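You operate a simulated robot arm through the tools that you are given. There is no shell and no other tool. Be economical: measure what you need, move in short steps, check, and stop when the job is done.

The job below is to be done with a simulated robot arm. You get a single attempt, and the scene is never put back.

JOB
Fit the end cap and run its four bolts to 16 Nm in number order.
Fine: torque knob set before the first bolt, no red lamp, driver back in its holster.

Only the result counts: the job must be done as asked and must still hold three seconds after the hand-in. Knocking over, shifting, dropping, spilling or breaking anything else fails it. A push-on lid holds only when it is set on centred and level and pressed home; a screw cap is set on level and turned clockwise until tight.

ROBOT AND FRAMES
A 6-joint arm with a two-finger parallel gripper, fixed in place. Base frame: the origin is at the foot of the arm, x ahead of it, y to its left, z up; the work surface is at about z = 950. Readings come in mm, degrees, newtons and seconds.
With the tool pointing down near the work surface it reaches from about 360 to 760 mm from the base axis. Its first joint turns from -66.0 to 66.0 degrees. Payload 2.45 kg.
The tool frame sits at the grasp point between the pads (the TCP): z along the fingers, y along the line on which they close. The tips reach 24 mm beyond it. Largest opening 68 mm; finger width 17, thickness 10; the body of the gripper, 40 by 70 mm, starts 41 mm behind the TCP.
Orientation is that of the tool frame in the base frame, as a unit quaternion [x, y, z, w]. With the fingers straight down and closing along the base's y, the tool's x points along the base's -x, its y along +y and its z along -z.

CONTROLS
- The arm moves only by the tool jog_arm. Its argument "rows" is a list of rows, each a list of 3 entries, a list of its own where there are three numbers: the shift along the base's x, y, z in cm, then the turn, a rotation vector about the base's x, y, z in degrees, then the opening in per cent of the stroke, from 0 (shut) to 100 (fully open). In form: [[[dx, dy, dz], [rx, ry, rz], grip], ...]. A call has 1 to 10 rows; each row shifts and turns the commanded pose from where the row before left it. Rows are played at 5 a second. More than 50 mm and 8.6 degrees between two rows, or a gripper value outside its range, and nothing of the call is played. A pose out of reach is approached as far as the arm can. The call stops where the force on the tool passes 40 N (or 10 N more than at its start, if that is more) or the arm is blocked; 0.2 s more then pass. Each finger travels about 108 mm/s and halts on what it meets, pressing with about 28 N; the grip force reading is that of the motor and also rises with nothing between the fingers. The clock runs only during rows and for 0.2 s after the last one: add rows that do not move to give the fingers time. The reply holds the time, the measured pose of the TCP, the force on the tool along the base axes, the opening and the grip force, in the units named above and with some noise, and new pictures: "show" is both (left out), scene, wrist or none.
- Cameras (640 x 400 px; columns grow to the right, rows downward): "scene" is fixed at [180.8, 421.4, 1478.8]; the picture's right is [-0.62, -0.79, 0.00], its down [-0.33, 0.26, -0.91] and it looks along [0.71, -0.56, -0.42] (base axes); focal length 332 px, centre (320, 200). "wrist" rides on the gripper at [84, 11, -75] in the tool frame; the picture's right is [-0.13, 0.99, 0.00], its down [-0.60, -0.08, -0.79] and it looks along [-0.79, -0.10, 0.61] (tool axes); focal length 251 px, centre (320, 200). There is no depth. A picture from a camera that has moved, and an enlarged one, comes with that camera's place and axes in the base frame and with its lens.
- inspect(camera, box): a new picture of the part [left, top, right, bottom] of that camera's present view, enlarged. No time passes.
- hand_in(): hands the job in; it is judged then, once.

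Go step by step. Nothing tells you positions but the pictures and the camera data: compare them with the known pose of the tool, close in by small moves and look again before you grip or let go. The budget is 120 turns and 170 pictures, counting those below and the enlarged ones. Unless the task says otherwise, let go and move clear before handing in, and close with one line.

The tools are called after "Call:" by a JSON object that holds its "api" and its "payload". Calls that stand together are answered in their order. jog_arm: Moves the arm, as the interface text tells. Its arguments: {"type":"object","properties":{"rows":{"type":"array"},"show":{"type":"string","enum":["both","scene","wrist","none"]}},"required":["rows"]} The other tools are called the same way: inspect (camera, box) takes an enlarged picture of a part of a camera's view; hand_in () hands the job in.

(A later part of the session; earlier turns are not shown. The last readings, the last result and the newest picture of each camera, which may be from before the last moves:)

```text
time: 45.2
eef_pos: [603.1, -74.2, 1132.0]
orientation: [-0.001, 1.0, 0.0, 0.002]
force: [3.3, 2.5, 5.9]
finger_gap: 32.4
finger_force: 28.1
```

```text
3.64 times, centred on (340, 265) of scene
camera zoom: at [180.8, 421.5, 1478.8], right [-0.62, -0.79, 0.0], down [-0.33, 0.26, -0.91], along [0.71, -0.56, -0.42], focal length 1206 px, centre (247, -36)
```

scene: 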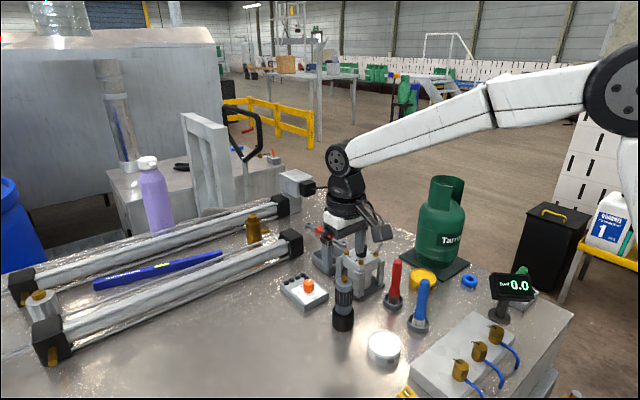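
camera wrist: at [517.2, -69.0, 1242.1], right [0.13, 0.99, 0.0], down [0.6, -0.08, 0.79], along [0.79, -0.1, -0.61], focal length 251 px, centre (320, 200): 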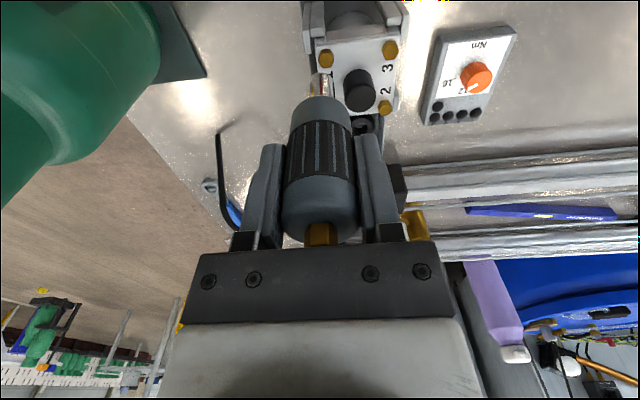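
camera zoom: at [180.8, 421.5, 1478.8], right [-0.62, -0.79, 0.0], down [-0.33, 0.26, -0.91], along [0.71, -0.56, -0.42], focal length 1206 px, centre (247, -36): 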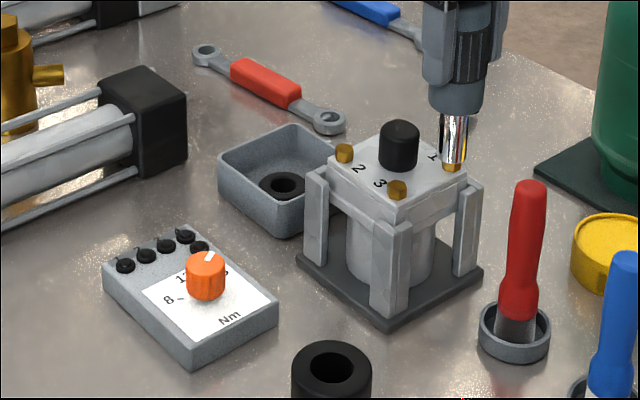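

The force is still modest. I'll press further in small steps.

Call:
{"api": "jog_arm", "payload": {"rows": [[[0, 0, -0.15], [0, 0, 0], 30], [[0, 0, -0.15], [0, 0, 0], 30], [[0, 0, 0], [0, 0, 0], 30], [[0, 0, 0], [0, 0, 0], 30]], "show": "none"}}

Call:
{"api": "inspect", "payload": {"camera": "scene", "box": [345, 210, 415, 270]}}

Call:
{"api": "inspect", "payload": {"camera": "wrist", "box": [240, 0, 480, 130]}}

```text
time: 46.2
eef_pos: [604.2, -75.0, 1130.1]
orientation: [-0.001, 1.0, -0.001, 0.003]
force: [1.1, 3.5, 25.0]
finger_gap: 32.1
finger_force: 28.4
```

```text
6.67 times, centred on (380, 240) of scene
camera zoom: at [180.4, 421.6, 1478.9], right [-0.62, -0.79, 0.0], down [-0.33, 0.26, -0.91], along [0.71, -0.56, -0.42], focal length 2211 px, centre (-80, -67)
```

zoom: 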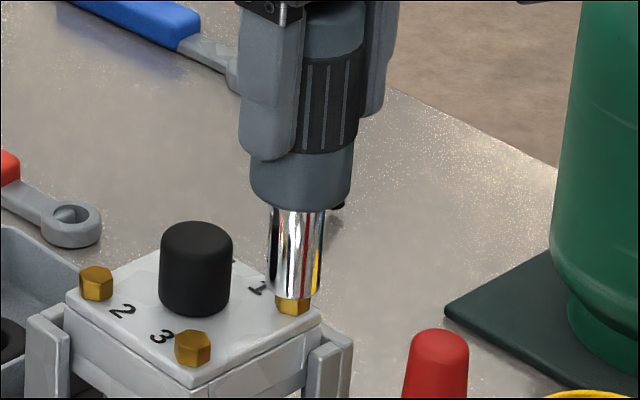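

```text
2.67 times, centred on (360, 65) of wrist
camera zoom: at [518.3, -65.6, 1204.2], right [0.13, 0.99, 0.0], down [0.6, -0.08, 0.8], along [0.79, -0.1, -0.6], focal length 670 px, centre (213, 560)
```

zoom: 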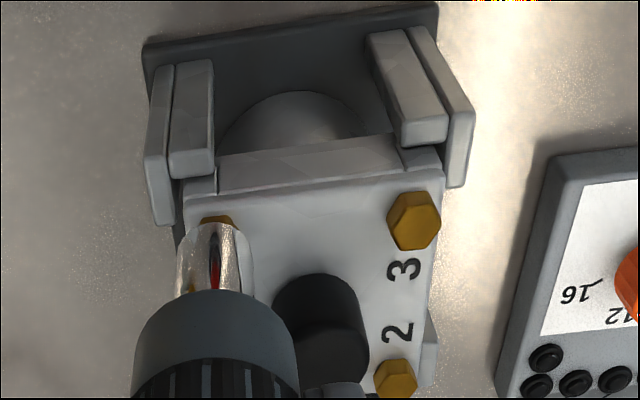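

Pressing alone doesn't run the bolt, as the fingers just slid slightly on the sleeve. I'll keep a light push and turn clockwise.

Call:
{"api": "jog_arm", "payload": {"rows": [[[0, 0, 0], [0, 0, -6], 30], [[0, 0, 0], [0, 0, -6], 30], [[0, 0, 0], [0, 0, -6], 30], [[0, 0, 0], [0, 0, -6], 30], [[0, 0, 0], [0, 0, -6], 30], [[0, 0, 0], [0, 0, 0], 30]], "show": "none"}}

Call:
{"api": "inspect", "payload": {"camera": "scene", "box": [270, 210, 410, 320]}}

Call:
{"api": "inspect", "payload": {"camera": "scene", "box": [345, 210, 415, 270]}}

```text
time: 47.6
eef_pos: [602.0, -74.9, 1127.8]
orientation: [0.259, 0.966, -0.001, 0.0]
force: [-1.4, 0.4, -3.6]
finger_gap: 32.0
finger_force: 27.8
```

```text
3.64 times, centred on (340, 265) of scene
camera zoom: at [180.9, 421.4, 1478.8], right [-0.62, -0.79, 0.0], down [-0.33, 0.26, -0.91], along [0.71, -0.56, -0.42], focal length 1206 px, centre (247, -36)
```

zoom: 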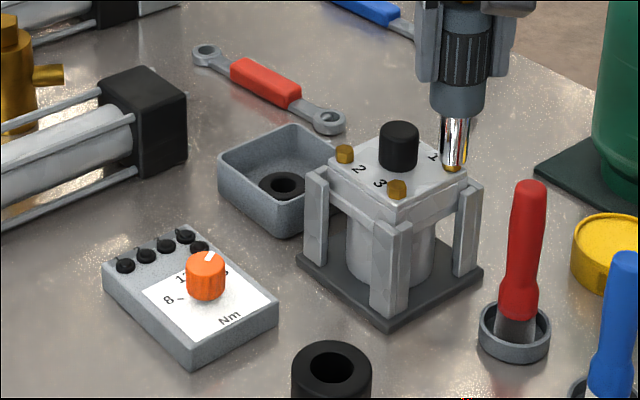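

```text
6.67 times, centred on (380, 240) of scene
camera zoom: at [180.9, 421.4, 1478.8], right [-0.62, -0.79, 0.0], down [-0.33, 0.26, -0.91], along [0.71, -0.56, -0.42], focal length 2211 px, centre (-80, -67)
```

zoom: 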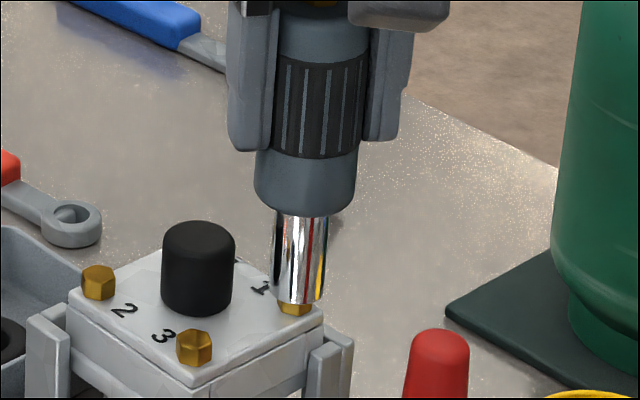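

The push force vanished and the socket dropped slightly, so it has engaged the hex. I'll re-apply a light push and keep turning clockwise.

Call:
{"api": "jog_arm", "payload": {"rows": [[[0, 0, -0.15], [0, 0, 0], 30], [[0, 0, -0.15], [0, 0, 0], 30], [[0, 0, 0], [0, 0, -6], 30], [[0, 0, 0], [0, 0, -6], 30], [[0, 0, 0], [0, 0, -6], 30], [[0, 0, 0], [0, 0, -6], 30], [[0, 0, 0], [0, 0, -6], 30], [[0, 0, 0], [0, 0, 0], 30]], "show": "none"}}

Call:
{"api": "inspect", "payload": {"camera": "scene", "box": [270, 210, 410, 320]}}

Call:
{"api": "inspect", "payload": {"camera": "scene", "box": [345, 210, 415, 270]}}

```text
time: 49.4
eef_pos: [603.1, -75.0, 1126.0]
orientation: [0.5, 0.866, -0.001, 0.001]
force: [-0.1, 0.0, -3.7]
finger_gap: 32.4
finger_force: 27.9
```

```text
3.64 times, centred on (340, 265) of scene
camera zoom: at [180.9, 421.4, 1478.8], right [-0.62, -0.79, 0.0], down [-0.33, 0.26, -0.91], along [0.71, -0.56, -0.42], focal length 1206 px, centre (247, -36)
```

zoom: 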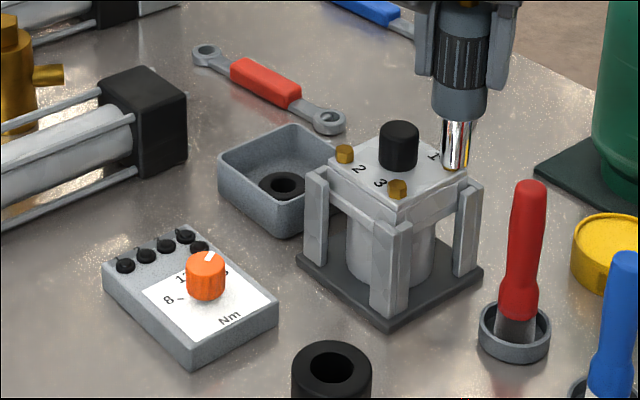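

```text
6.67 times, centred on (380, 240) of scene
camera zoom: at [180.9, 421.4, 1478.8], right [-0.62, -0.79, 0.0], down [-0.33, 0.26, -0.91], along [0.71, -0.56, -0.42], focal length 2211 px, centre (-80, -67)
```

zoom: 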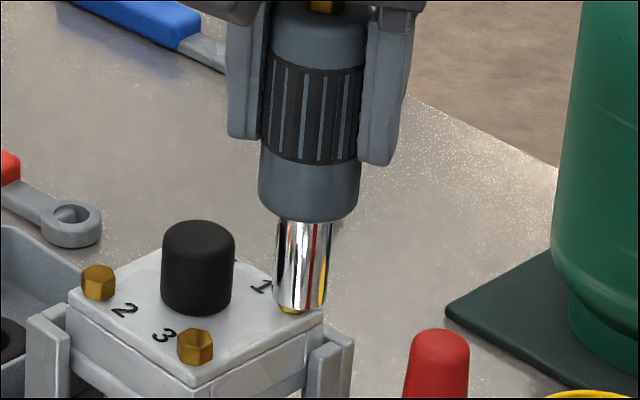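

The socket is lower again and the bolt is running in. I'll keep turning clockwise with a gradual feed.

Call:
{"api": "jog_arm", "payload": {"rows": [[[0, 0, -0.1], [0, 0, -7], 30], [[0, 0, -0.05], [0, 0, -7], 30], [[0, 0, -0.05], [0, 0, -7], 30], [[0, 0, -0.05], [0, 0, -7], 30], [[0, 0, -0.05], [0, 0, -7], 30], [[0, 0, -0.05], [0, 0, -7], 30], [[0, 0, -0.05], [0, 0, -7], 30], [[0, 0, 0], [0, 0, 0], 30]], "show": "none"}}

Call:
{"api": "inspect", "payload": {"camera": "scene", "box": [270, 210, 410, 320]}}

```text
time: 51.2
eef_pos: [604.6, -73.2, 1124.3]
orientation: [0.815, 0.58, 0.001, 0.003]
force: [1.0, 1.4, 23.3]
finger_gap: 32.0
finger_force: 28.4
```

```text
3.64 times, centred on (340, 265) of scene
camera zoom: at [180.4, 421.6, 1478.9], right [-0.62, -0.79, 0.0], down [-0.33, 0.26, -0.91], along [0.71, -0.56, -0.42], focal length 1206 px, centre (247, -36)
```

zoom: 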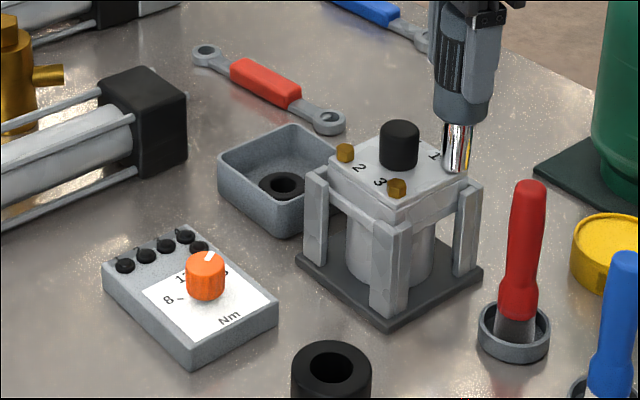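

The socket is fully over the head and the force is 23 N. I'll continue turning without feed.

Call:
{"api": "jog_arm", "payload": {"rows": [[[0, 0, 0.05], [0, 0, -7], 30], [[0, 0, 0], [0, 0, -7], 30], [[0, 0, 0], [0, 0, -7], 30], [[0, 0, 0], [0, 0, -7], 30], [[0, 0, 0], [0, 0, -7], 30], [[0, 0, 0], [0, 0, -7], 30], [[0, 0, 0], [0, 0, 0], 30]], "show": "none"}}

Call:
{"api": "inspect", "payload": {"camera": "scene", "box": [270, 210, 410, 320]}}

Call:
{"api": "inspect", "payload": {"camera": "scene", "box": [345, 200, 415, 270]}}

```text
time: 52.8
eef_pos: [603.3, -74.4, 1124.5]
orientation: [0.968, 0.25, -0.001, 0.0]
force: [5.8, 3.1, 20.3]
finger_gap: 32.2
finger_force: 28.3
```

```text
3.64 times, centred on (340, 265) of scene
camera zoom: at [180.6, 421.6, 1478.8], right [-0.62, -0.79, 0.0], down [-0.33, 0.26, -0.91], along [0.71, -0.56, -0.42], focal length 1206 px, centre (247, -36)
```

zoom: 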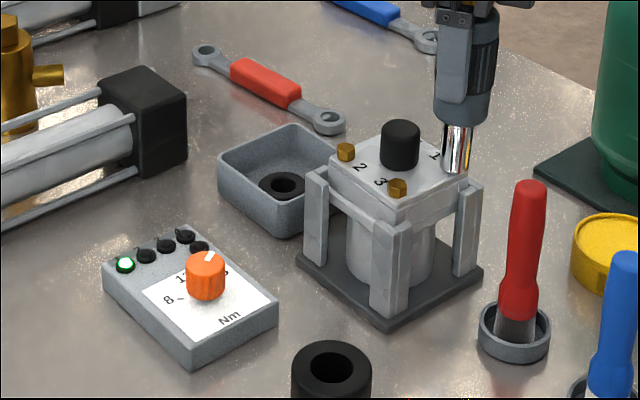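

```text
5.71 times, centred on (380, 235) of scene
camera zoom: at [180.6, 421.6, 1478.8], right [-0.62, -0.79, 0.0], down [-0.33, 0.26, -0.91], along [0.71, -0.56, -0.42], focal length 1896 px, centre (-23, 0)
```

zoom: 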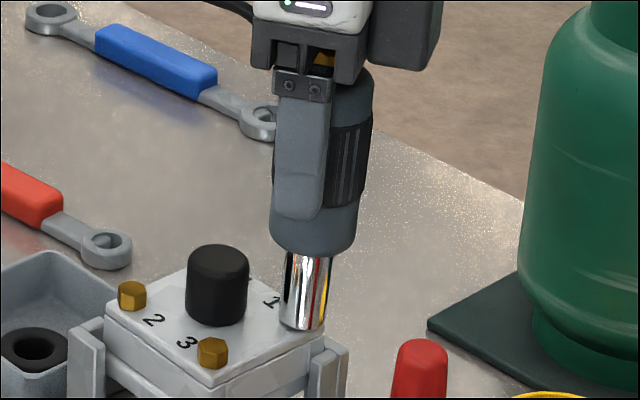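

Lamp 1 is green. I'll lift straight off and unwind the wrist.

Call:
{"api": "jog_arm", "payload": {"rows": [[[0, 0, 0.5], [0, 0, 0], 30], [[0, 0, 1], [0, 0, 0], 30], [[0, 0, 1.5], [0, 0, 0], 30], [[0, 0, 1.5], [0, 0, 8.4], 30], [[0, 0, 0], [0, 0, 8.4], 30], [[0, 0, 0], [0, 0, 8.4], 30], [[0, 0, 0], [0, 0, 8.4], 30], [[0, 0, 0], [0, 0, 8.4], 30], [[0, 0, 0], [0, 0, 8.4], 30], [[0, 0, 0], [0, 0, 8.4], 30]], "show": "scene"}}

Call:
{"api": "jog_arm", "payload": {"rows": [[[0.5, 0.5, 0], [0, 0, 8.4], 30], [[0.5, 0.5, 0], [0, 0, 8.4], 30], [[0.5, 0.5, 0], [0, 0, 8.4], 30], [[0.5, 0.5, 0], [0, 0, 8.4], 30], [[0.5, 0.5, 0], [0, 0, 8.4], 30], [[0.5, 0.5, 0], [0, 0, 8.4], 30], [[0.5, 0.5, 0], [0, 0, 8.4], 30], [[0.5, 0.5, 0], [0, 0, 8.4], 30], [[0.6, 0.6, 0], [0, 0, 8.4], 30], [[0, 0, 0], [0, 0, 8.4], 30]], "show": "wrist"}}

```text
time: 55.0
eef_pos: [602.7, -73.8, 1167.7]
orientation: [0.719, 0.695, -0.002, 0.001]
force: [0.0, -0.3, -3.5]
finger_gap: 32.3
finger_force: 28.0
```

scene: 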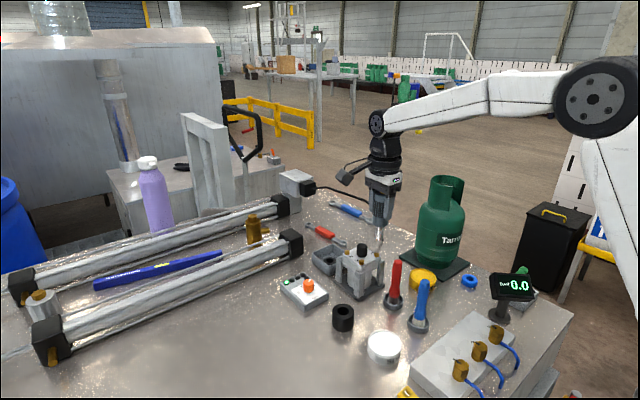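

```text
time: 57.2
eef_pos: [648.0, -27.7, 1167.5]
orientation: [0.068, 0.998, -0.001, 0.0]
force: [0.7, 0.0, -3.3]
finger_gap: 32.3
finger_force: 27.8
camera wrist: at [566.2, -6.8, 1241.3], right [0.27, 0.96, 0.0], down [0.59, -0.16, 0.79], along [0.77, -0.21, -0.61], focal length 251 px, centre (320, 200)
```

wrist: 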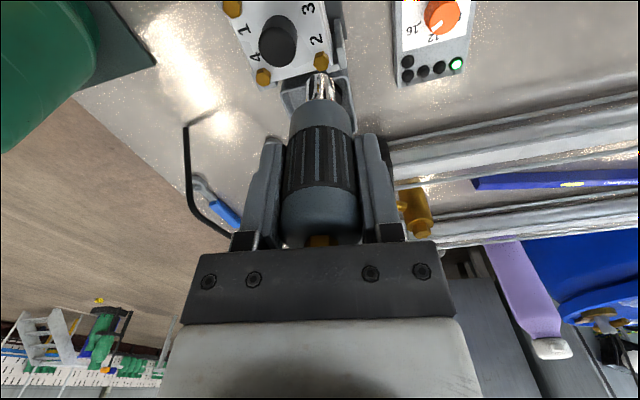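

I'm above bolt 2 now. I'll measure its alignment.

Call:
{"api": "inspect", "payload": {"camera": "wrist", "box": [220, 0, 380, 130]}}

Call:
{"api": "inspect", "payload": {"camera": "scene", "box": [325, 200, 405, 280]}}

```text
3.08 times, centred on (300, 65) of wrist
camera zoom: at [566.2, -6.8, 1241.3], right [0.27, 0.96, 0.0], down [0.59, -0.16, 0.79], along [0.77, -0.21, -0.61], focal length 774 px, centre (382, 615)
```

zoom: 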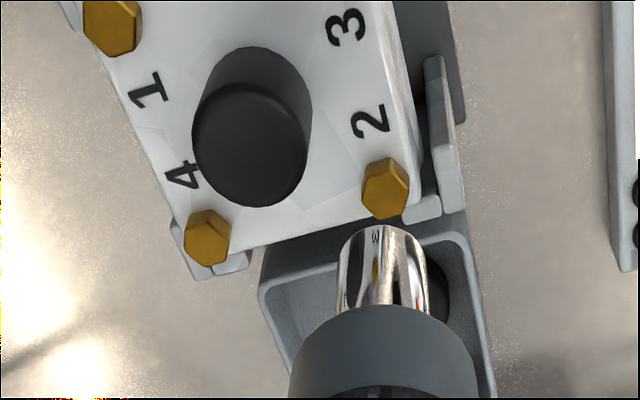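

```text
5.00 times, centred on (365, 240) of scene
camera zoom: at [180.9, 421.4, 1478.8], right [-0.62, -0.79, 0.0], down [-0.33, 0.26, -0.91], along [0.71, -0.56, -0.42], focal length 1659 px, centre (95, 0)
```

zoom: 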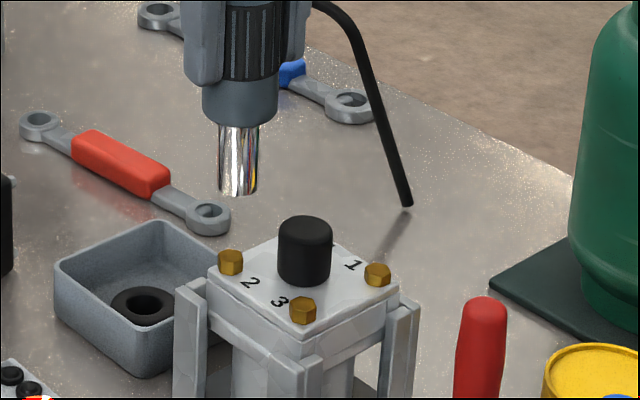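

The socket needs a small shift of about (+2.4,+0.7) mm to sit over bolt 2. I'll shift, bring yaw to 0, and lower to just above.

Call:
{"api": "jog_arm", "payload": {"rows": [[[0.24, 0.07, -0.9], [0, 0, 7.8], 30], [[0, 0, -0.9], [0, 0, 0], 30], [[0, 0, 0], [0, 0, 0], 30]], "show": "none"}}

Call:
{"api": "inspect", "payload": {"camera": "wrist", "box": [240, 0, 400, 130]}}

Call:
{"api": "inspect", "payload": {"camera": "scene", "box": [325, 210, 395, 270]}}

```text
time: 58.0
eef_pos: [651.1, -28.3, 1148.9]
orientation: [0.003, 1.0, 0.0, 0.002]
force: [0.2, 0.5, -3.0]
finger_gap: 32.3
finger_force: 27.7
```

```text
3.08 times, centred on (320, 65) of wrist
camera zoom: at [566.3, -18.4, 1223.0], right [0.13, 0.99, 0.0], down [0.6, -0.08, 0.79], along [0.79, -0.11, -0.61], focal length 774 px, centre (320, 615)
```

zoom: 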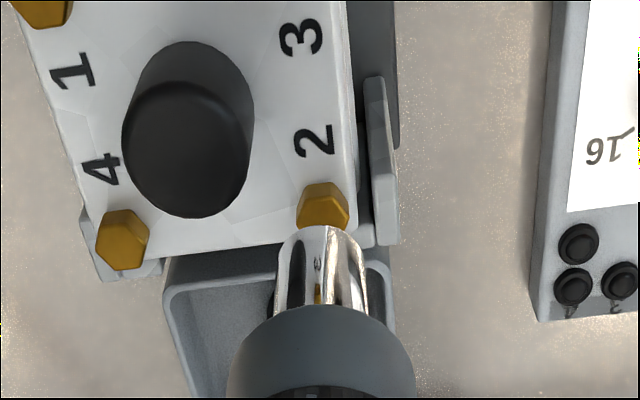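

```text
6.67 times, centred on (360, 240) of scene
camera zoom: at [180.9, 421.4, 1478.8], right [-0.62, -0.79, 0.0], down [-0.33, 0.26, -0.91], along [0.71, -0.56, -0.42], focal length 2211 px, centre (53, -67)
```

zoom: 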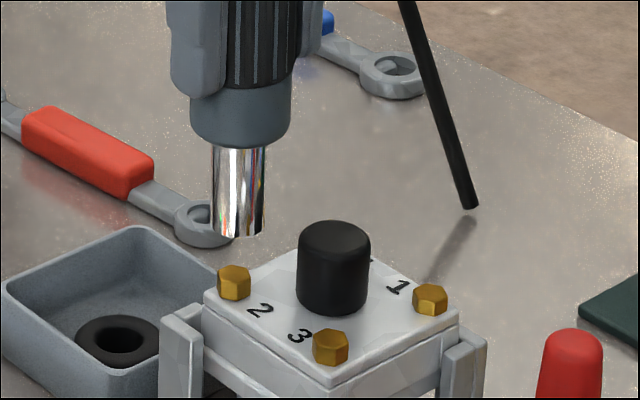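

It's aligned with bolt 2. I'll lower onto the head with a light push.

Call:
{"api": "jog_arm", "payload": {"rows": [[[0.04, 0.04, -0.6], [0, 0, 0], 30], [[0, 0, -0.6], [0, 0, 0], 30], [[0, 0, -0.4], [0, 0, 0], 30], [[0, 0, -0.2], [0, 0, 0], 30], [[0, 0, -0.15], [0, 0, 0], 30], [[0, 0, 0], [0, 0, 0], 30]], "show": "none"}}

Call:
{"api": "inspect", "payload": {"camera": "scene", "box": [325, 210, 395, 270]}}

```text
time: 59.4
eef_pos: [652.5, -26.5, 1130.0]
orientation: [0.002, 1.0, 0.0, 0.0]
force: [0.4, 0.7, -3.3]
finger_gap: 32.3
finger_force: 28.0
```

```text
6.67 times, centred on (360, 240) of scene
camera zoom: at [180.9, 421.4, 1478.8], right [-0.62, -0.79, 0.0], down [-0.33, 0.26, -0.91], along [0.71, -0.56, -0.42], focal length 2211 px, centre (53, -67)
```

zoom: 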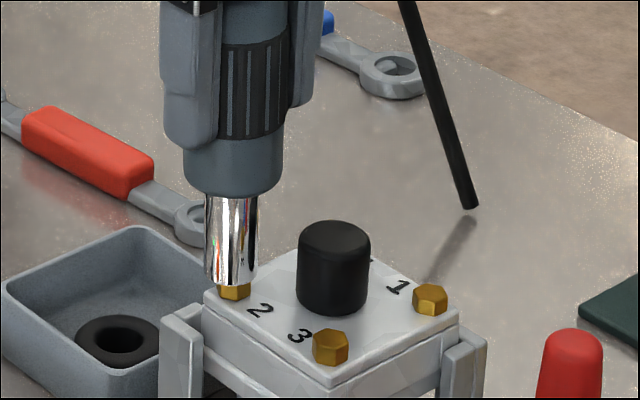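

It's very slightly off, so I'll correct (-1,-0.8) mm and press lightly.

Call:
{"api": "jog_arm", "payload": {"rows": [[[-0.09, -0.08, 0], [0, 0, 0], 30], [[0, 0, -0.15], [0, 0, 0], 30], [[0, 0, -0.15], [0, 0, 0], 30], [[0, 0, 0], [0, 0, 0], 30]], "show": "none"}}

Call:
{"api": "inspect", "payload": {"camera": "scene", "box": [325, 210, 395, 270]}}

```text
time: 60.4
eef_pos: [650.6, -27.5, 1125.5]
orientation: [0.003, 1.0, -0.001, 0.001]
force: [-0.3, -0.5, -2.8]
finger_gap: 32.1
finger_force: 27.9
```

```text
6.67 times, centred on (360, 240) of scene
camera zoom: at [180.9, 421.4, 1478.8], right [-0.62, -0.79, 0.0], down [-0.33, 0.26, -0.91], along [0.71, -0.56, -0.42], focal length 2211 px, centre (53, -67)
```

zoom: 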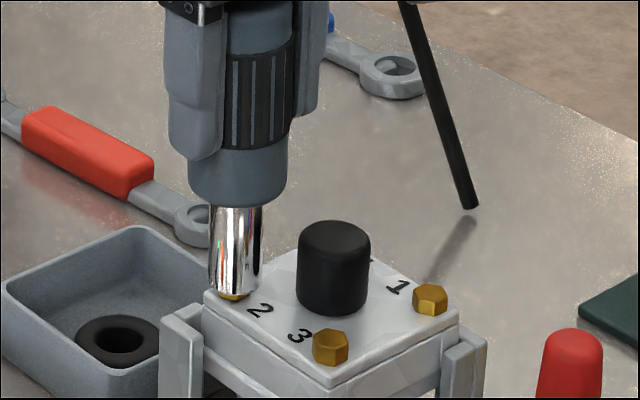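

The socket is over bolt 2's head. I'll turn clockwise with a gentle feed.

Call:
{"api": "jog_arm", "payload": {"rows": [[[0, 0, -0.1], [0, 0, -7], 30], [[0, 0, -0.1], [0, 0, -7], 30], [[0, 0, -0.05], [0, 0, -7], 30], [[0, 0, -0.05], [0, 0, -7], 30], [[0, 0, -0.05], [0, 0, -7], 30], [[0, 0, -0.05], [0, 0, -7], 30], [[0, 0, 0], [0, 0, -7], 30], [[0, 0, 0], [0, 0, -7], 30], [[0, 0, 0], [0, 0, -7], 30], [[0, 0, 0], [0, 0, 0], 30]], "show": "none"}}

Call:
{"api": "inspect", "payload": {"camera": "scene", "box": [270, 210, 410, 320]}}

```text
time: 62.6
eef_pos: [651.1, -28.2, 1122.5]
orientation: [0.526, 0.851, -0.001, 0.002]
force: [-0.2, -0.3, 9.7]
finger_gap: 32.1
finger_force: 27.9
```

```text
3.64 times, centred on (340, 265) of scene
camera zoom: at [180.6, 421.4, 1478.9], right [-0.62, -0.79, 0.0], down [-0.33, 0.26, -0.91], along [0.71, -0.56, -0.42], focal length 1206 px, centre (247, -36)
```

zoom: 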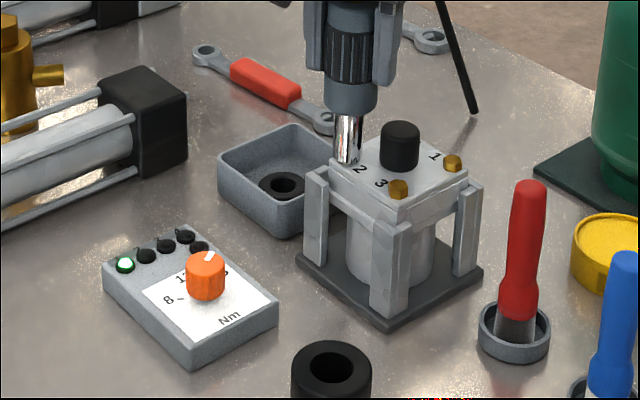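

Contact is about 10 N, with no lamp 2 yet. I'll continue.

Call:
{"api": "jog_arm", "payload": {"rows": [[[0, 0, -0.05], [0, 0, -7], 30], [[0, 0, 0], [0, 0, -7], 30], [[0, 0, 0], [0, 0, -7], 30], [[0, 0, 0], [0, 0, -7], 30], [[0, 0, 0], [0, 0, -7], 30], [[0, 0, 0], [0, 0, -7], 30], [[0, 0, 0], [0, 0, 0], 30]], "show": "none"}}

Call:
{"api": "inspect", "payload": {"camera": "scene", "box": [270, 210, 410, 320]}}

```text
time: 64.2
eef_pos: [651.8, -27.8, 1123.6]
orientation: [0.796, 0.605, -0.001, 0.001]
force: [4.6, 4.0, 21.0]
finger_gap: 32.3
finger_force: 27.6
```

```text
3.64 times, centred on (340, 265) of scene
camera zoom: at [180.5, 421.6, 1478.8], right [-0.62, -0.79, 0.0], down [-0.33, 0.26, -0.91], along [0.71, -0.56, -0.42], focal length 1206 px, centre (247, -36)
```

zoom: 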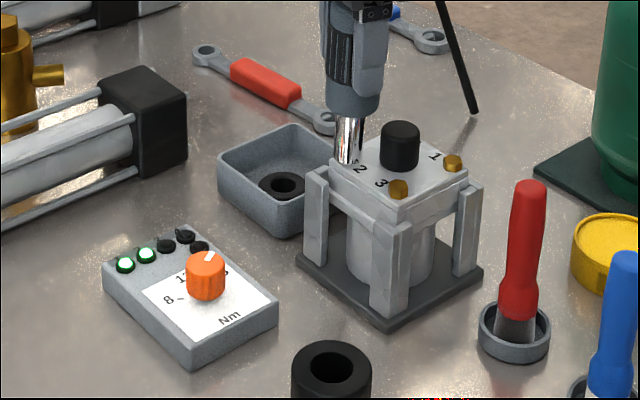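

Lamp 2 is green. I'll lift, unwind, and move to bolt 3 at about (603,-27).

Call:
{"api": "jog_arm", "payload": {"rows": [[[0, 0, 0.5], [0, 0, 0], 30], [[0, 0, 1], [0, 0, 0], 30], [[0, 0, 1.5], [0, 0, 0], 30], [[0, 0, 1.5], [0, 0, 8.5], 30], [[0, 0, 0], [0, 0, 8.5], 30], [[0, 0, 0], [0, 0, 8.5], 30], [[0, 0, 0], [0, 0, 8.5], 30], [[0, 0, 0], [0, 0, 8.5], 30], [[0, 0, 0], [0, 0, 8.5], 30], [[0, 0, 0], [0, 0, 8.5], 30]], "show": "none"}}

Call:
{"api": "jog_arm", "payload": {"rows": [[[-0.8, 0, 0], [0, 0, 8.5], 30], [[-0.8, 0, 0], [0, 0, 8.5], 30], [[-0.8, 0, 0], [0, 0, 8.5], 30], [[-0.8, 0, 0], [0, 0, 8.5], 30], [[-0.8, 0, 0], [0, 0, 8.5], 30], [[-0.8, 0.07, 0], [0, 0, 3], 30], [[0, 0, -1], [0, 0, 0], 30], [[0, 0, -1], [0, 0, 0], 30], [[0, 0, 0], [0, 0, 0], 30]], "show": "none"}}

Call:
{"api": "inspect", "payload": {"camera": "wrist", "box": [240, 0, 400, 130]}}

Call:
{"api": "inspect", "payload": {"camera": "scene", "box": [325, 210, 395, 270]}}

```text
time: 66.4
eef_pos: [650.5, -28.2, 1167.6]
orientation: [0.388, 0.922, -0.001, 0.002]
force: [0.4, 0.5, -2.6]
finger_gap: 32.4
finger_force: 28.0
```

```text
time: 68.4
eef_pos: [603.6, -27.3, 1147.0]
orientation: [0.004, 1.0, -0.001, 0.002]
force: [-0.3, 0.1, -2.5]
finger_gap: 32.4
finger_force: 28.1
```

```text
3.08 times, centred on (320, 65) of wrist
camera zoom: at [517.9, -17.2, 1221.7], right [0.13, 0.99, 0.0], down [0.6, -0.08, 0.79], along [0.79, -0.11, -0.61], focal length 774 px, centre (320, 615)
```

zoom: 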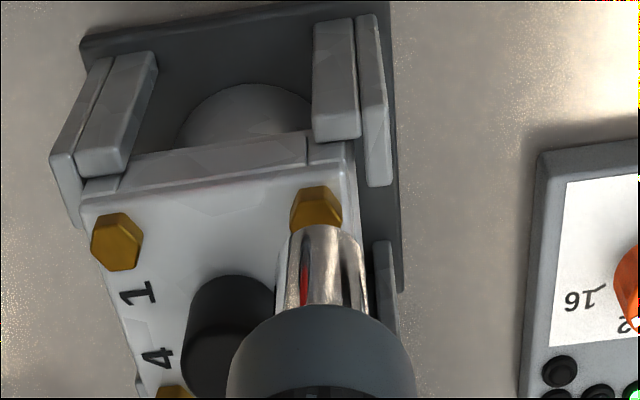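

```text
6.67 times, centred on (360, 240) of scene
camera zoom: at [180.9, 421.4, 1478.8], right [-0.62, -0.79, 0.0], down [-0.33, 0.26, -0.91], along [0.71, -0.56, -0.42], focal length 2211 px, centre (53, -67)
```

zoom: 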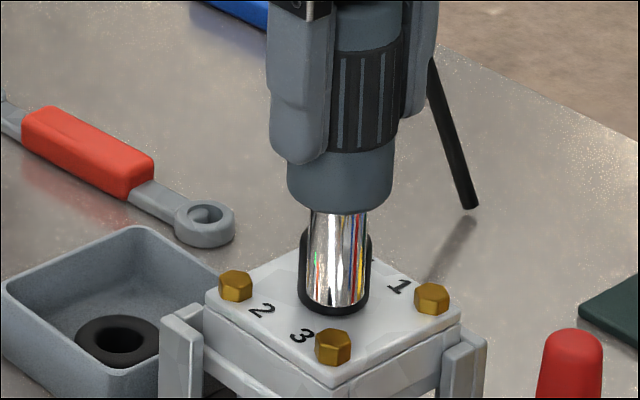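

It's slightly off for bolt 3. I'll correct (+1.5,-1.1) mm and lower onto the head.

Call:
{"api": "jog_arm", "payload": {"rows": [[[0.15, -0.11, -0.5], [0, 0, 0], 30], [[0, 0, -0.5], [0, 0, 0], 30], [[0, 0, -0.4], [0, 0, 0], 30], [[0, 0, -0.15], [0, 0, 0], 30], [[0, 0, 0], [0, 0, 0], 30]], "show": "none"}}

Call:
{"api": "inspect", "payload": {"camera": "scene", "box": [325, 210, 395, 270]}}

Call:
{"api": "inspect", "payload": {"camera": "wrist", "box": [240, 0, 400, 130]}}

```text
time: 69.6
eef_pos: [604.9, -27.9, 1131.7]
orientation: [0.003, 1.0, 0.0, 0.001]
force: [-0.3, 0.4, -3.2]
finger_gap: 32.1
finger_force: 28.1
```

```text
6.67 times, centred on (360, 240) of scene
camera zoom: at [180.9, 421.4, 1478.8], right [-0.62, -0.79, 0.0], down [-0.33, 0.26, -0.91], along [0.71, -0.56, -0.42], focal length 2211 px, centre (53, -67)
```

zoom: 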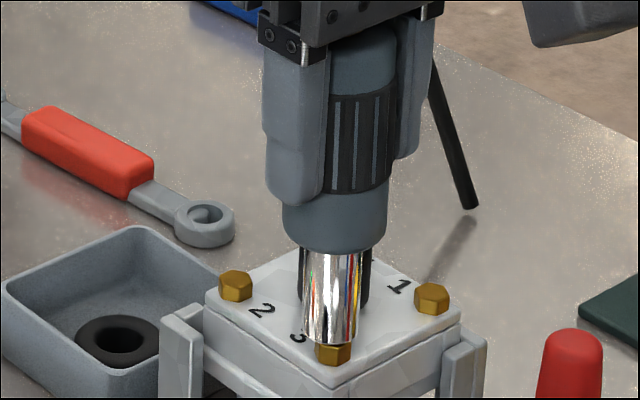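

```text
3.08 times, centred on (320, 65) of wrist
camera zoom: at [520.0, -18.2, 1205.3], right [0.14, 0.99, 0.0], down [0.6, -0.08, 0.79], along [0.79, -0.11, -0.61], focal length 774 px, centre (320, 615)
```

zoom: 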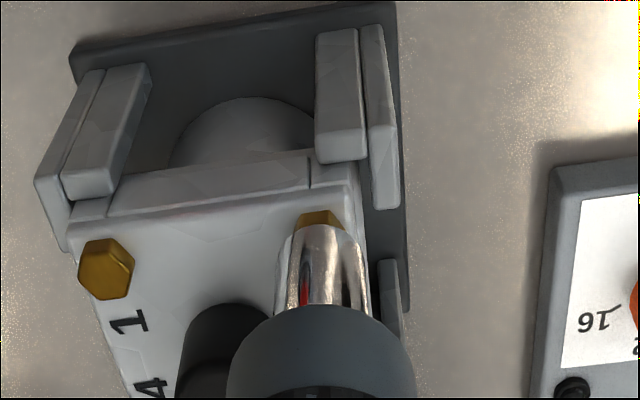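

Nearly centred. I'll make a tiny correction and lower over the head.

Call:
{"api": "jog_arm", "payload": {"rows": [[[-0.07, -0.06, 0], [0, 0, 0], 30], [[0, 0, -0.2], [0, 0, 0], 30], [[0, 0, -0.2], [0, 0, 0], 30], [[0, 0, -0.15], [0, 0, 0], 30], [[0, 0, 0], [0, 0, 0], 30]], "show": "none"}}

Call:
{"api": "inspect", "payload": {"camera": "scene", "box": [325, 210, 395, 270]}}

```text
time: 70.8
eef_pos: [604.7, -28.8, 1127.7]
orientation: [0.002, 1.0, -0.001, 0.004]
force: [-1.1, 0.2, 23.6]
finger_gap: 32.1
finger_force: 28.0
```

```text
6.67 times, centred on (360, 240) of scene
camera zoom: at [180.3, 421.5, 1478.9], right [-0.62, -0.79, 0.0], down [-0.33, 0.26, -0.91], along [0.71, -0.56, -0.42], focal length 2211 px, centre (53, -67)
```

zoom: 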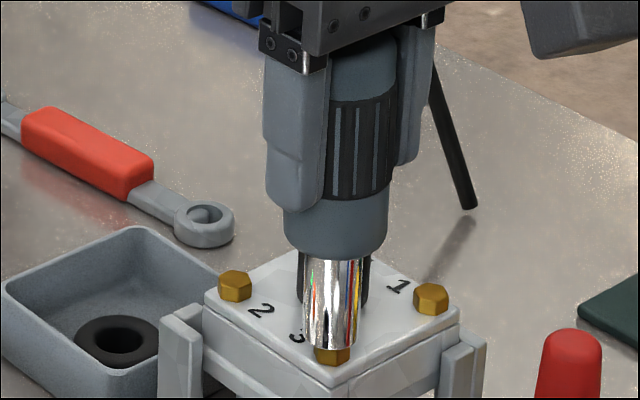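

The socket rests on head 3 with about 24 N. I'll turn clockwise so the hex engages, then feed.

Call:
{"api": "jog_arm", "payload": {"rows": [[[0, 0, 0], [0, 0, -6], 30], [[0, 0, 0], [0, 0, -6], 30], [[0, 0, 0], [0, 0, -6], 30], [[0, 0, 0], [0, 0, -6], 30], [[0, 0, 0], [0, 0, -6], 30], [[0, 0, -0.1], [0, 0, -6], 30], [[0, 0, -0.1], [0, 0, -6], 30], [[0, 0, 0], [0, 0, 0], 30]], "show": "none"}}

Call:
{"api": "inspect", "payload": {"camera": "scene", "box": [270, 210, 410, 320]}}

```text
time: 72.6
eef_pos: [603.8, -29.6, 1122.3]
orientation: [0.361, 0.932, -0.001, 0.0]
force: [-0.5, 0.6, -2.8]
finger_gap: 32.2
finger_force: 28.4
```

```text
3.64 times, centred on (340, 265) of scene
camera zoom: at [180.9, 421.5, 1478.8], right [-0.62, -0.79, 0.0], down [-0.33, 0.26, -0.91], along [0.71, -0.56, -0.42], focal length 1206 px, centre (247, -36)
```

zoom: 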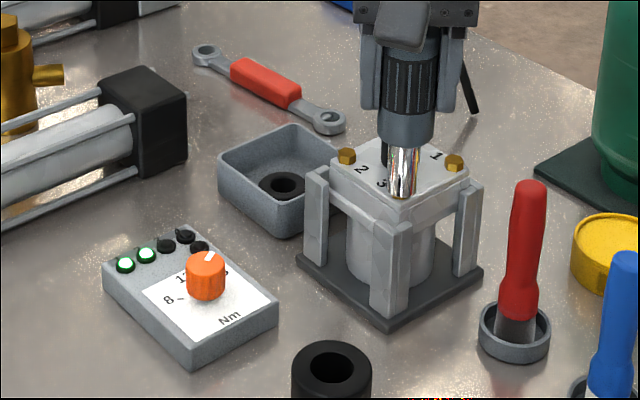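

It has engaged and dropped. I'll continue clockwise with feed.

Call:
{"api": "jog_arm", "payload": {"rows": [[[0, 0, -0.1], [0, 0, -7], 30], [[0, 0, -0.05], [0, 0, -7], 30], [[0, 0, -0.05], [0, 0, -7], 30], [[0, 0, -0.05], [0, 0, -7], 30], [[0, 0, 0], [0, 0, -7], 30], [[0, 0, 0], [0, 0, -7], 30], [[0, 0, 0], [0, 0, -7], 30], [[0, 0, 0], [0, 0, 0], 30]], "show": "none"}}

Call:
{"api": "inspect", "payload": {"camera": "scene", "box": [270, 210, 410, 320]}}

```text
time: 74.4
eef_pos: [604.0, -28.0, 1121.5]
orientation: [0.717, 0.698, -0.001, 0.001]
force: [1.1, 2.5, 2.5]
finger_gap: 32.2
finger_force: 27.6
```

```text
3.64 times, centred on (340, 265) of scene
camera zoom: at [180.8, 421.5, 1478.8], right [-0.62, -0.79, 0.0], down [-0.33, 0.26, -0.91], along [0.71, -0.56, -0.42], focal length 1206 px, centre (247, -36)
```

zoom: 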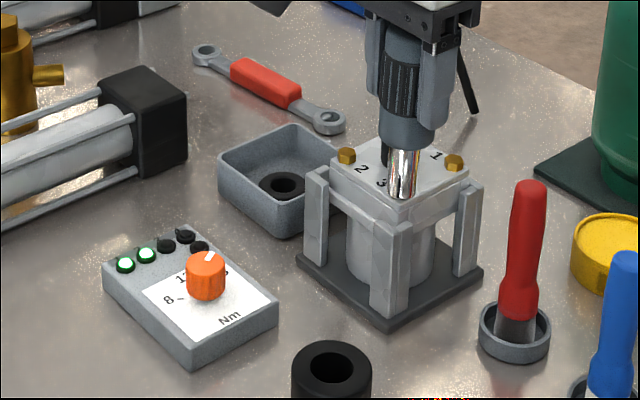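

Lamp 3 isn't lit yet and the force is low. I'll continue in steps.

Call:
{"api": "jog_arm", "payload": {"rows": [[[0, 0, -0.1], [0, 0, -7], 30], [[0, 0, -0.05], [0, 0, -7], 30], [[0, 0, 0], [0, 0, -7], 30], [[0, 0, 0], [0, 0, -7], 30], [[0, 0, 0], [0, 0, -7], 30], [[0, 0, 0], [0, 0, 0], 30]], "show": "none"}}

Call:
{"api": "inspect", "payload": {"camera": "scene", "box": [270, 210, 410, 320]}}

```text
time: 75.8
eef_pos: [604.8, -30.6, 1121.6]
orientation: [0.893, 0.45, -0.001, 0.001]
force: [2.1, -4.2, 23.5]
finger_gap: 32.1
finger_force: 28.1
```

```text
3.64 times, centred on (340, 265) of scene
camera zoom: at [180.4, 421.3, 1478.9], right [-0.62, -0.79, 0.0], down [-0.33, 0.26, -0.91], along [0.71, -0.56, -0.42], focal length 1206 px, centre (247, -36)
```

zoom: 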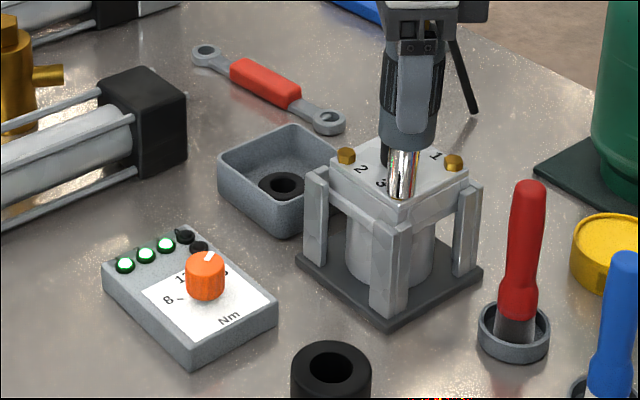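

Lamp 3 is green. I'll lift, unwind, and go to bolt 4 at about (650,-75).

Call:
{"api": "jog_arm", "payload": {"rows": [[[0, 0, 0.5], [0, 0, 0], 30], [[0, 0, 1], [0, 0, 0], 30], [[0, 0, 1.5], [0, 0, 0], 30], [[0, 0, 1.5], [0, 0, 8.5], 30], [[0, 0, 0], [0, 0, 8.5], 30], [[0, 0, 0], [0, 0, 8.5], 30], [[0, 0, 0], [0, 0, 8.5], 30], [[0, 0, 0], [0, 0, 8.5], 30], [[0, 0, 0], [0, 0, 8.5], 30], [[0, 0, 0], [0, 0, 8.5], 30]], "show": "none"}}

Call:
{"api": "jog_arm", "payload": {"rows": [[[0.6, -0.6, 0], [0, 0, 8.5], 30], [[0.6, -0.6, 0], [0, 0, 8.5], 30], [[0.6, -0.6, 0], [0, 0, 8.5], 30], [[0.6, -0.6, 0], [0, 0, 8.5], 30], [[0.6, -0.6, 0], [0, 0, 8.5], 30], [[0.6, -0.6, 0], [0, 0, 8.5], 30], [[0.6, -0.6, 0], [0, 0, 8.5], 30], [[0.4, -0.4, -0.8], [0, 0, 7.5], 30], [[0, 0, -1], [0, 0, 0], 30], [[0, 0, 0], [0, 0, 0], 30]], "show": "none"}}

Call:
{"api": "inspect", "payload": {"camera": "wrist", "box": [240, 0, 400, 130]}}

Call:
{"api": "inspect", "payload": {"camera": "scene", "box": [325, 200, 395, 270]}}

```text
time: 78.0
eef_pos: [603.8, -29.2, 1165.8]
orientation: [0.55, 0.835, -0.002, 0.002]
force: [0.0, 0.1, -3.9]
finger_gap: 32.1
finger_force: 27.8
```

```text
time: 80.2
eef_pos: [648.8, -73.8, 1147.0]
orientation: [-0.002, 1.0, 0.0, 0.002]
force: [-0.2, 0.2, -2.6]
finger_gap: 32.3
finger_force: 28.0
```

```text
3.08 times, centred on (320, 65) of wrist
camera zoom: at [564.4, -65.9, 1220.7], right [0.13, 0.99, 0.0], down [0.6, -0.08, 0.79], along [0.79, -0.1, -0.61], focal length 774 px, centre (320, 615)
```

zoom: 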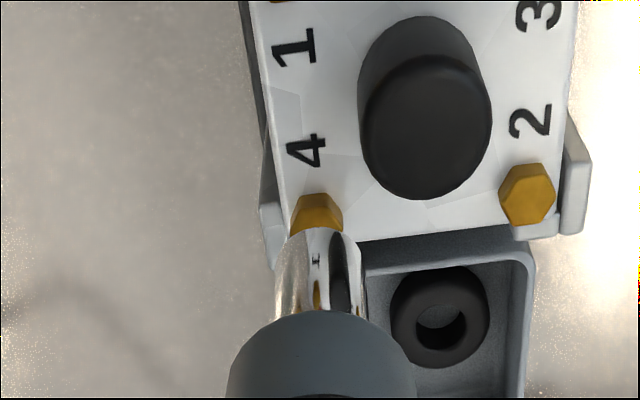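

```text
5.71 times, centred on (360, 235) of scene
camera zoom: at [180.9, 421.4, 1478.8], right [-0.62, -0.79, 0.0], down [-0.33, 0.26, -0.91], along [0.71, -0.56, -0.42], focal length 1896 px, centre (91, 0)
```

zoom: 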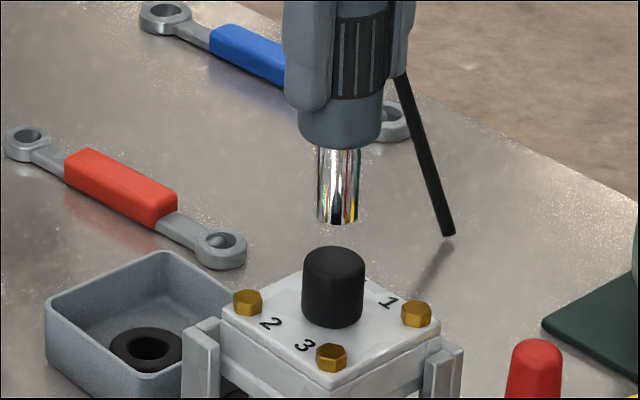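

The wrist view shows bolt 4 aligned across the image. I'll make a small correction (+1.0,-0.4) mm and lower to just above the head.

Call:
{"api": "jog_arm", "payload": {"rows": [[[0.1, -0.04, -0.5], [0, 0, 0], 30], [[0, 0, -0.5], [0, 0, 0], 30], [[0, 0, -0.3], [0, 0, 0], 30], [[0, 0, 0], [0, 0, 0], 30]], "show": "none"}}

Call:
{"api": "inspect", "payload": {"camera": "wrist", "box": [270, 30, 380, 120]}}

Call:
{"api": "inspect", "payload": {"camera": "scene", "box": [340, 220, 400, 270]}}

```text
time: 81.2
eef_pos: [649.6, -73.6, 1133.7]
orientation: [-0.001, 1.0, 0.0, 0.001]
force: [0.3, 0.5, -3.9]
finger_gap: 32.3
finger_force: 28.1
```

```text
4.44 times, centred on (325, 75) of wrist
camera zoom: at [565.1, -66.1, 1207.4], right [0.13, 0.99, 0.0], down [0.6, -0.08, 0.79], along [0.79, -0.1, -0.61], focal length 1118 px, centre (298, 756)
```

zoom: 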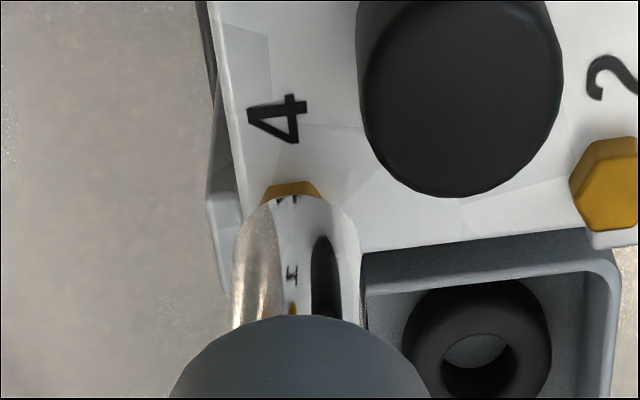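

```text
8.00 times, centred on (370, 245) of scene
camera zoom: at [180.9, 421.4, 1478.8], right [-0.62, -0.79, 0.0], down [-0.33, 0.26, -0.91], along [0.71, -0.56, -0.42], focal length 2654 px, centre (-80, -160)
```

zoom: 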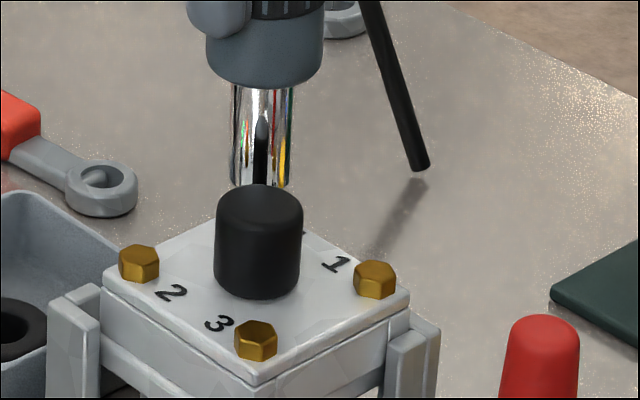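

I'll nudge (+1.2,-0.3) mm and press lightly onto bolt 4.

Call:
{"api": "jog_arm", "payload": {"rows": [[[0.12, -0.03, -0.1], [0, 0, 0], 30], [[0, 0, -0.2], [0, 0, 0], 30], [[0, 0, -0.2], [0, 0, 0], 30], [[0, 0, 0], [0, 0, 0], 30]], "show": "none"}}

Call:
{"api": "inspect", "payload": {"camera": "wrist", "box": [270, 30, 380, 120]}}

```text
time: 82.2
eef_pos: [652.1, -76.8, 1129.1]
orientation: [-0.002, 1.0, -0.001, 0.001]
force: [0.2, 0.1, -3.4]
finger_gap: 32.2
finger_force: 27.8
```

```text
4.44 times, centred on (325, 75) of wrist
camera zoom: at [566.7, -66.6, 1202.6], right [0.13, 0.99, 0.0], down [0.6, -0.08, 0.79], along [0.79, -0.1, -0.61], focal length 1118 px, centre (298, 756)
```

zoom: 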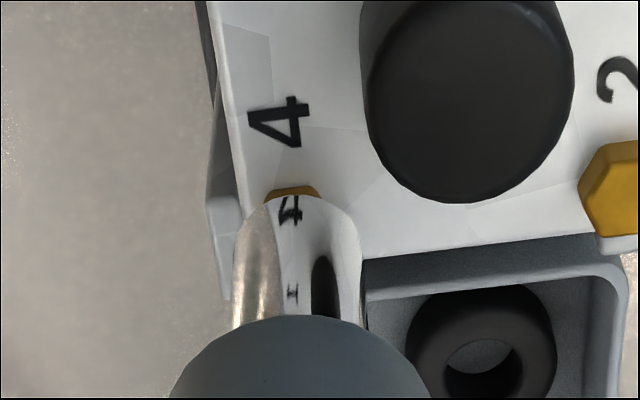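

No contact yet. I'll go down a bit more.

Call:
{"api": "jog_arm", "payload": {"rows": [[[0, 0, -0.15], [0, 0, 0], 30], [[0, 0, -0.15], [0, 0, 0], 30], [[0, 0, 0], [0, 0, 0], 30]], "show": "none"}}

Call:
{"api": "inspect", "payload": {"camera": "wrist", "box": [270, 30, 380, 120]}}

Call:
{"api": "inspect", "payload": {"camera": "scene", "box": [340, 220, 400, 270]}}

```text
time: 83.0
eef_pos: [650.4, -76.0, 1125.9]
orientation: [-0.002, 1.0, 0.0, 0.001]
force: [-0.8, -0.5, -3.3]
finger_gap: 32.4
finger_force: 28.2
```

```text
4.44 times, centred on (325, 75) of wrist
camera zoom: at [567.0, -67.4, 1199.8], right [0.13, 0.99, 0.0], down [0.6, -0.08, 0.79], along [0.79, -0.1, -0.61], focal length 1118 px, centre (298, 756)
```

zoom: 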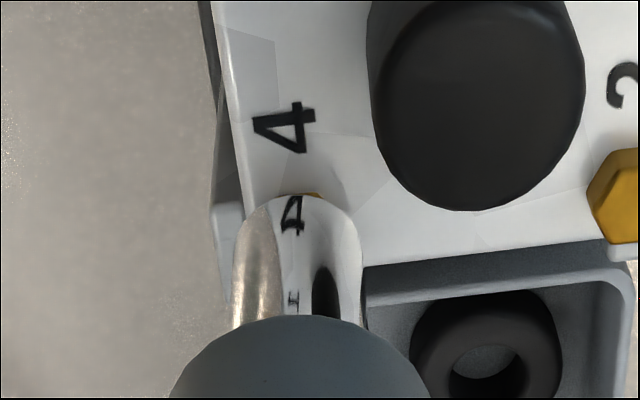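

```text
8.00 times, centred on (370, 245) of scene
camera zoom: at [180.9, 421.4, 1478.8], right [-0.62, -0.79, 0.0], down [-0.33, 0.26, -0.91], along [0.71, -0.56, -0.42], focal length 2654 px, centre (-80, -160)
```

zoom: 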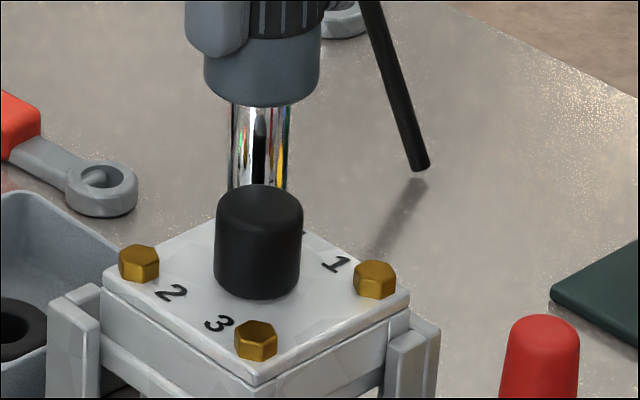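

The socket is sliding over head 4 without force. I'll turn clockwise with a gentle feed.

Call:
{"api": "jog_arm", "payload": {"rows": [[[0, 0, -0.1], [0, 0, -7], 30], [[0, 0, -0.1], [0, 0, -7], 30], [[0, 0, -0.1], [0, 0, -7], 30], [[0, 0, -0.05], [0, 0, -7], 30], [[0, 0, -0.05], [0, 0, -7], 30], [[0, 0, -0.05], [0, 0, -7], 30], [[0, 0, 0], [0, 0, -7], 30], [[0, 0, 0], [0, 0, 0], 30]], "show": "none"}}

Call:
{"api": "inspect", "payload": {"camera": "scene", "box": [270, 210, 410, 320]}}

```text
time: 84.8
eef_pos: [651.4, -74.4, 1120.5]
orientation: [0.414, 0.91, -0.001, 0.002]
force: [1.0, 1.2, -2.3]
finger_gap: 32.2
finger_force: 28.2
```

```text
3.64 times, centred on (340, 265) of scene
camera zoom: at [180.9, 421.4, 1478.8], right [-0.62, -0.79, 0.0], down [-0.33, 0.26, -0.91], along [0.71, -0.56, -0.42], focal length 1206 px, centre (247, -36)
```

zoom: 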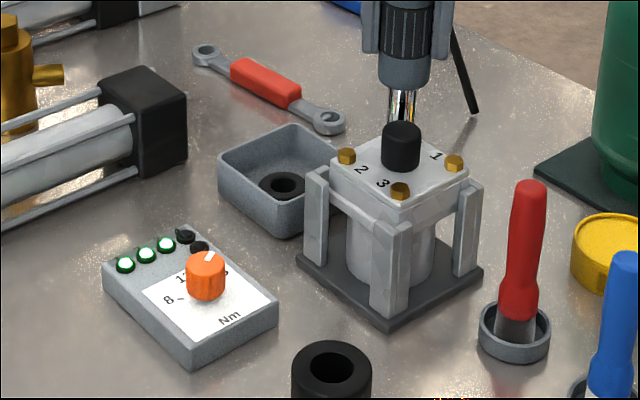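

Call:
{"api": "jog_arm", "payload": {"rows": [[[0, 0, -0.1], [0, 0, -7], 30], [[0, 0, -0.05], [0, 0, -7], 30], [[0, 0, 0], [0, 0, -7], 30], [[0, 0, 0], [0, 0, -7], 30], [[0, 0, 0], [0, 0, -7], 30], [[0, 0, 0], [0, 0, -7], 30], [[0, 0, 0], [0, 0, 0], 30]], "show": "none"}}

Call:
{"api": "inspect", "payload": {"camera": "scene", "box": [270, 210, 410, 320]}}

```text
time: 86.4
eef_pos: [652.6, -75.8, 1121.4]
orientation: [0.713, 0.701, 0.0, 0.002]
force: [4.1, -1.3, 19.7]
finger_gap: 32.0
finger_force: 28.7
```

```text
3.64 times, centred on (340, 265) of scene
camera zoom: at [180.5, 421.4, 1478.9], right [-0.62, -0.79, 0.0], down [-0.33, 0.26, -0.91], along [0.71, -0.56, -0.42], focal length 1206 px, centre (247, -36)
```

zoom: 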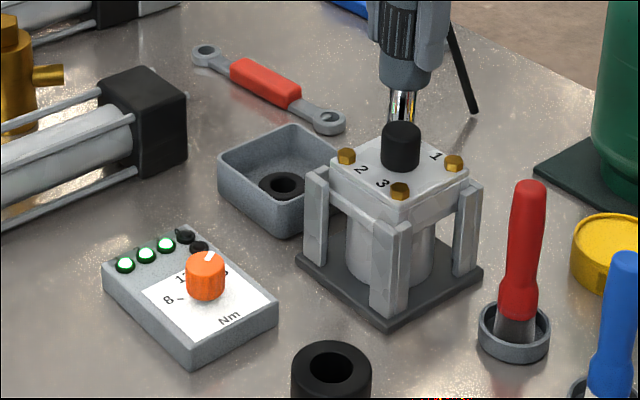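

Force is on, with no lamp 4 yet. I'll turn a bit further in a small step.

Call:
{"api": "jog_arm", "payload": {"rows": [[[0, 0, 0], [0, 0, -7], 30], [[0, 0, 0], [0, 0, -7], 30], [[0, 0, 0], [0, 0, -7], 30], [[0, 0, 0], [0, 0, 0], 30]], "show": "none"}}

Call:
{"api": "inspect", "payload": {"camera": "scene", "box": [270, 210, 410, 320]}}

```text
time: 87.4
eef_pos: [651.9, -75.8, 1121.1]
orientation: [0.829, 0.559, 0.0, 0.001]
force: [2.7, -3.3, 20.6]
finger_gap: 32.0
finger_force: 28.2
```

```text
3.64 times, centred on (340, 265) of scene
camera zoom: at [180.4, 421.4, 1478.9], right [-0.62, -0.79, 0.0], down [-0.33, 0.26, -0.91], along [0.71, -0.56, -0.42], focal length 1206 px, centre (247, -36)
```

zoom: 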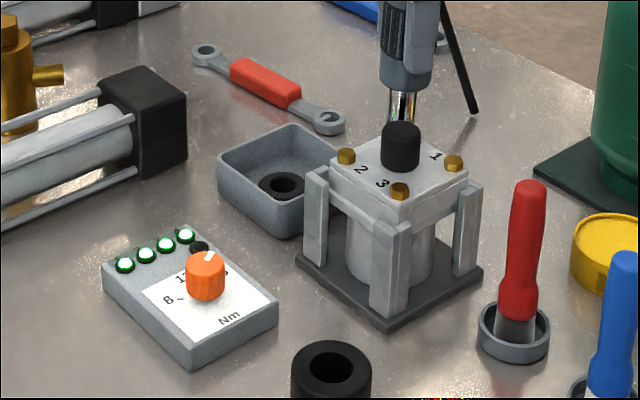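

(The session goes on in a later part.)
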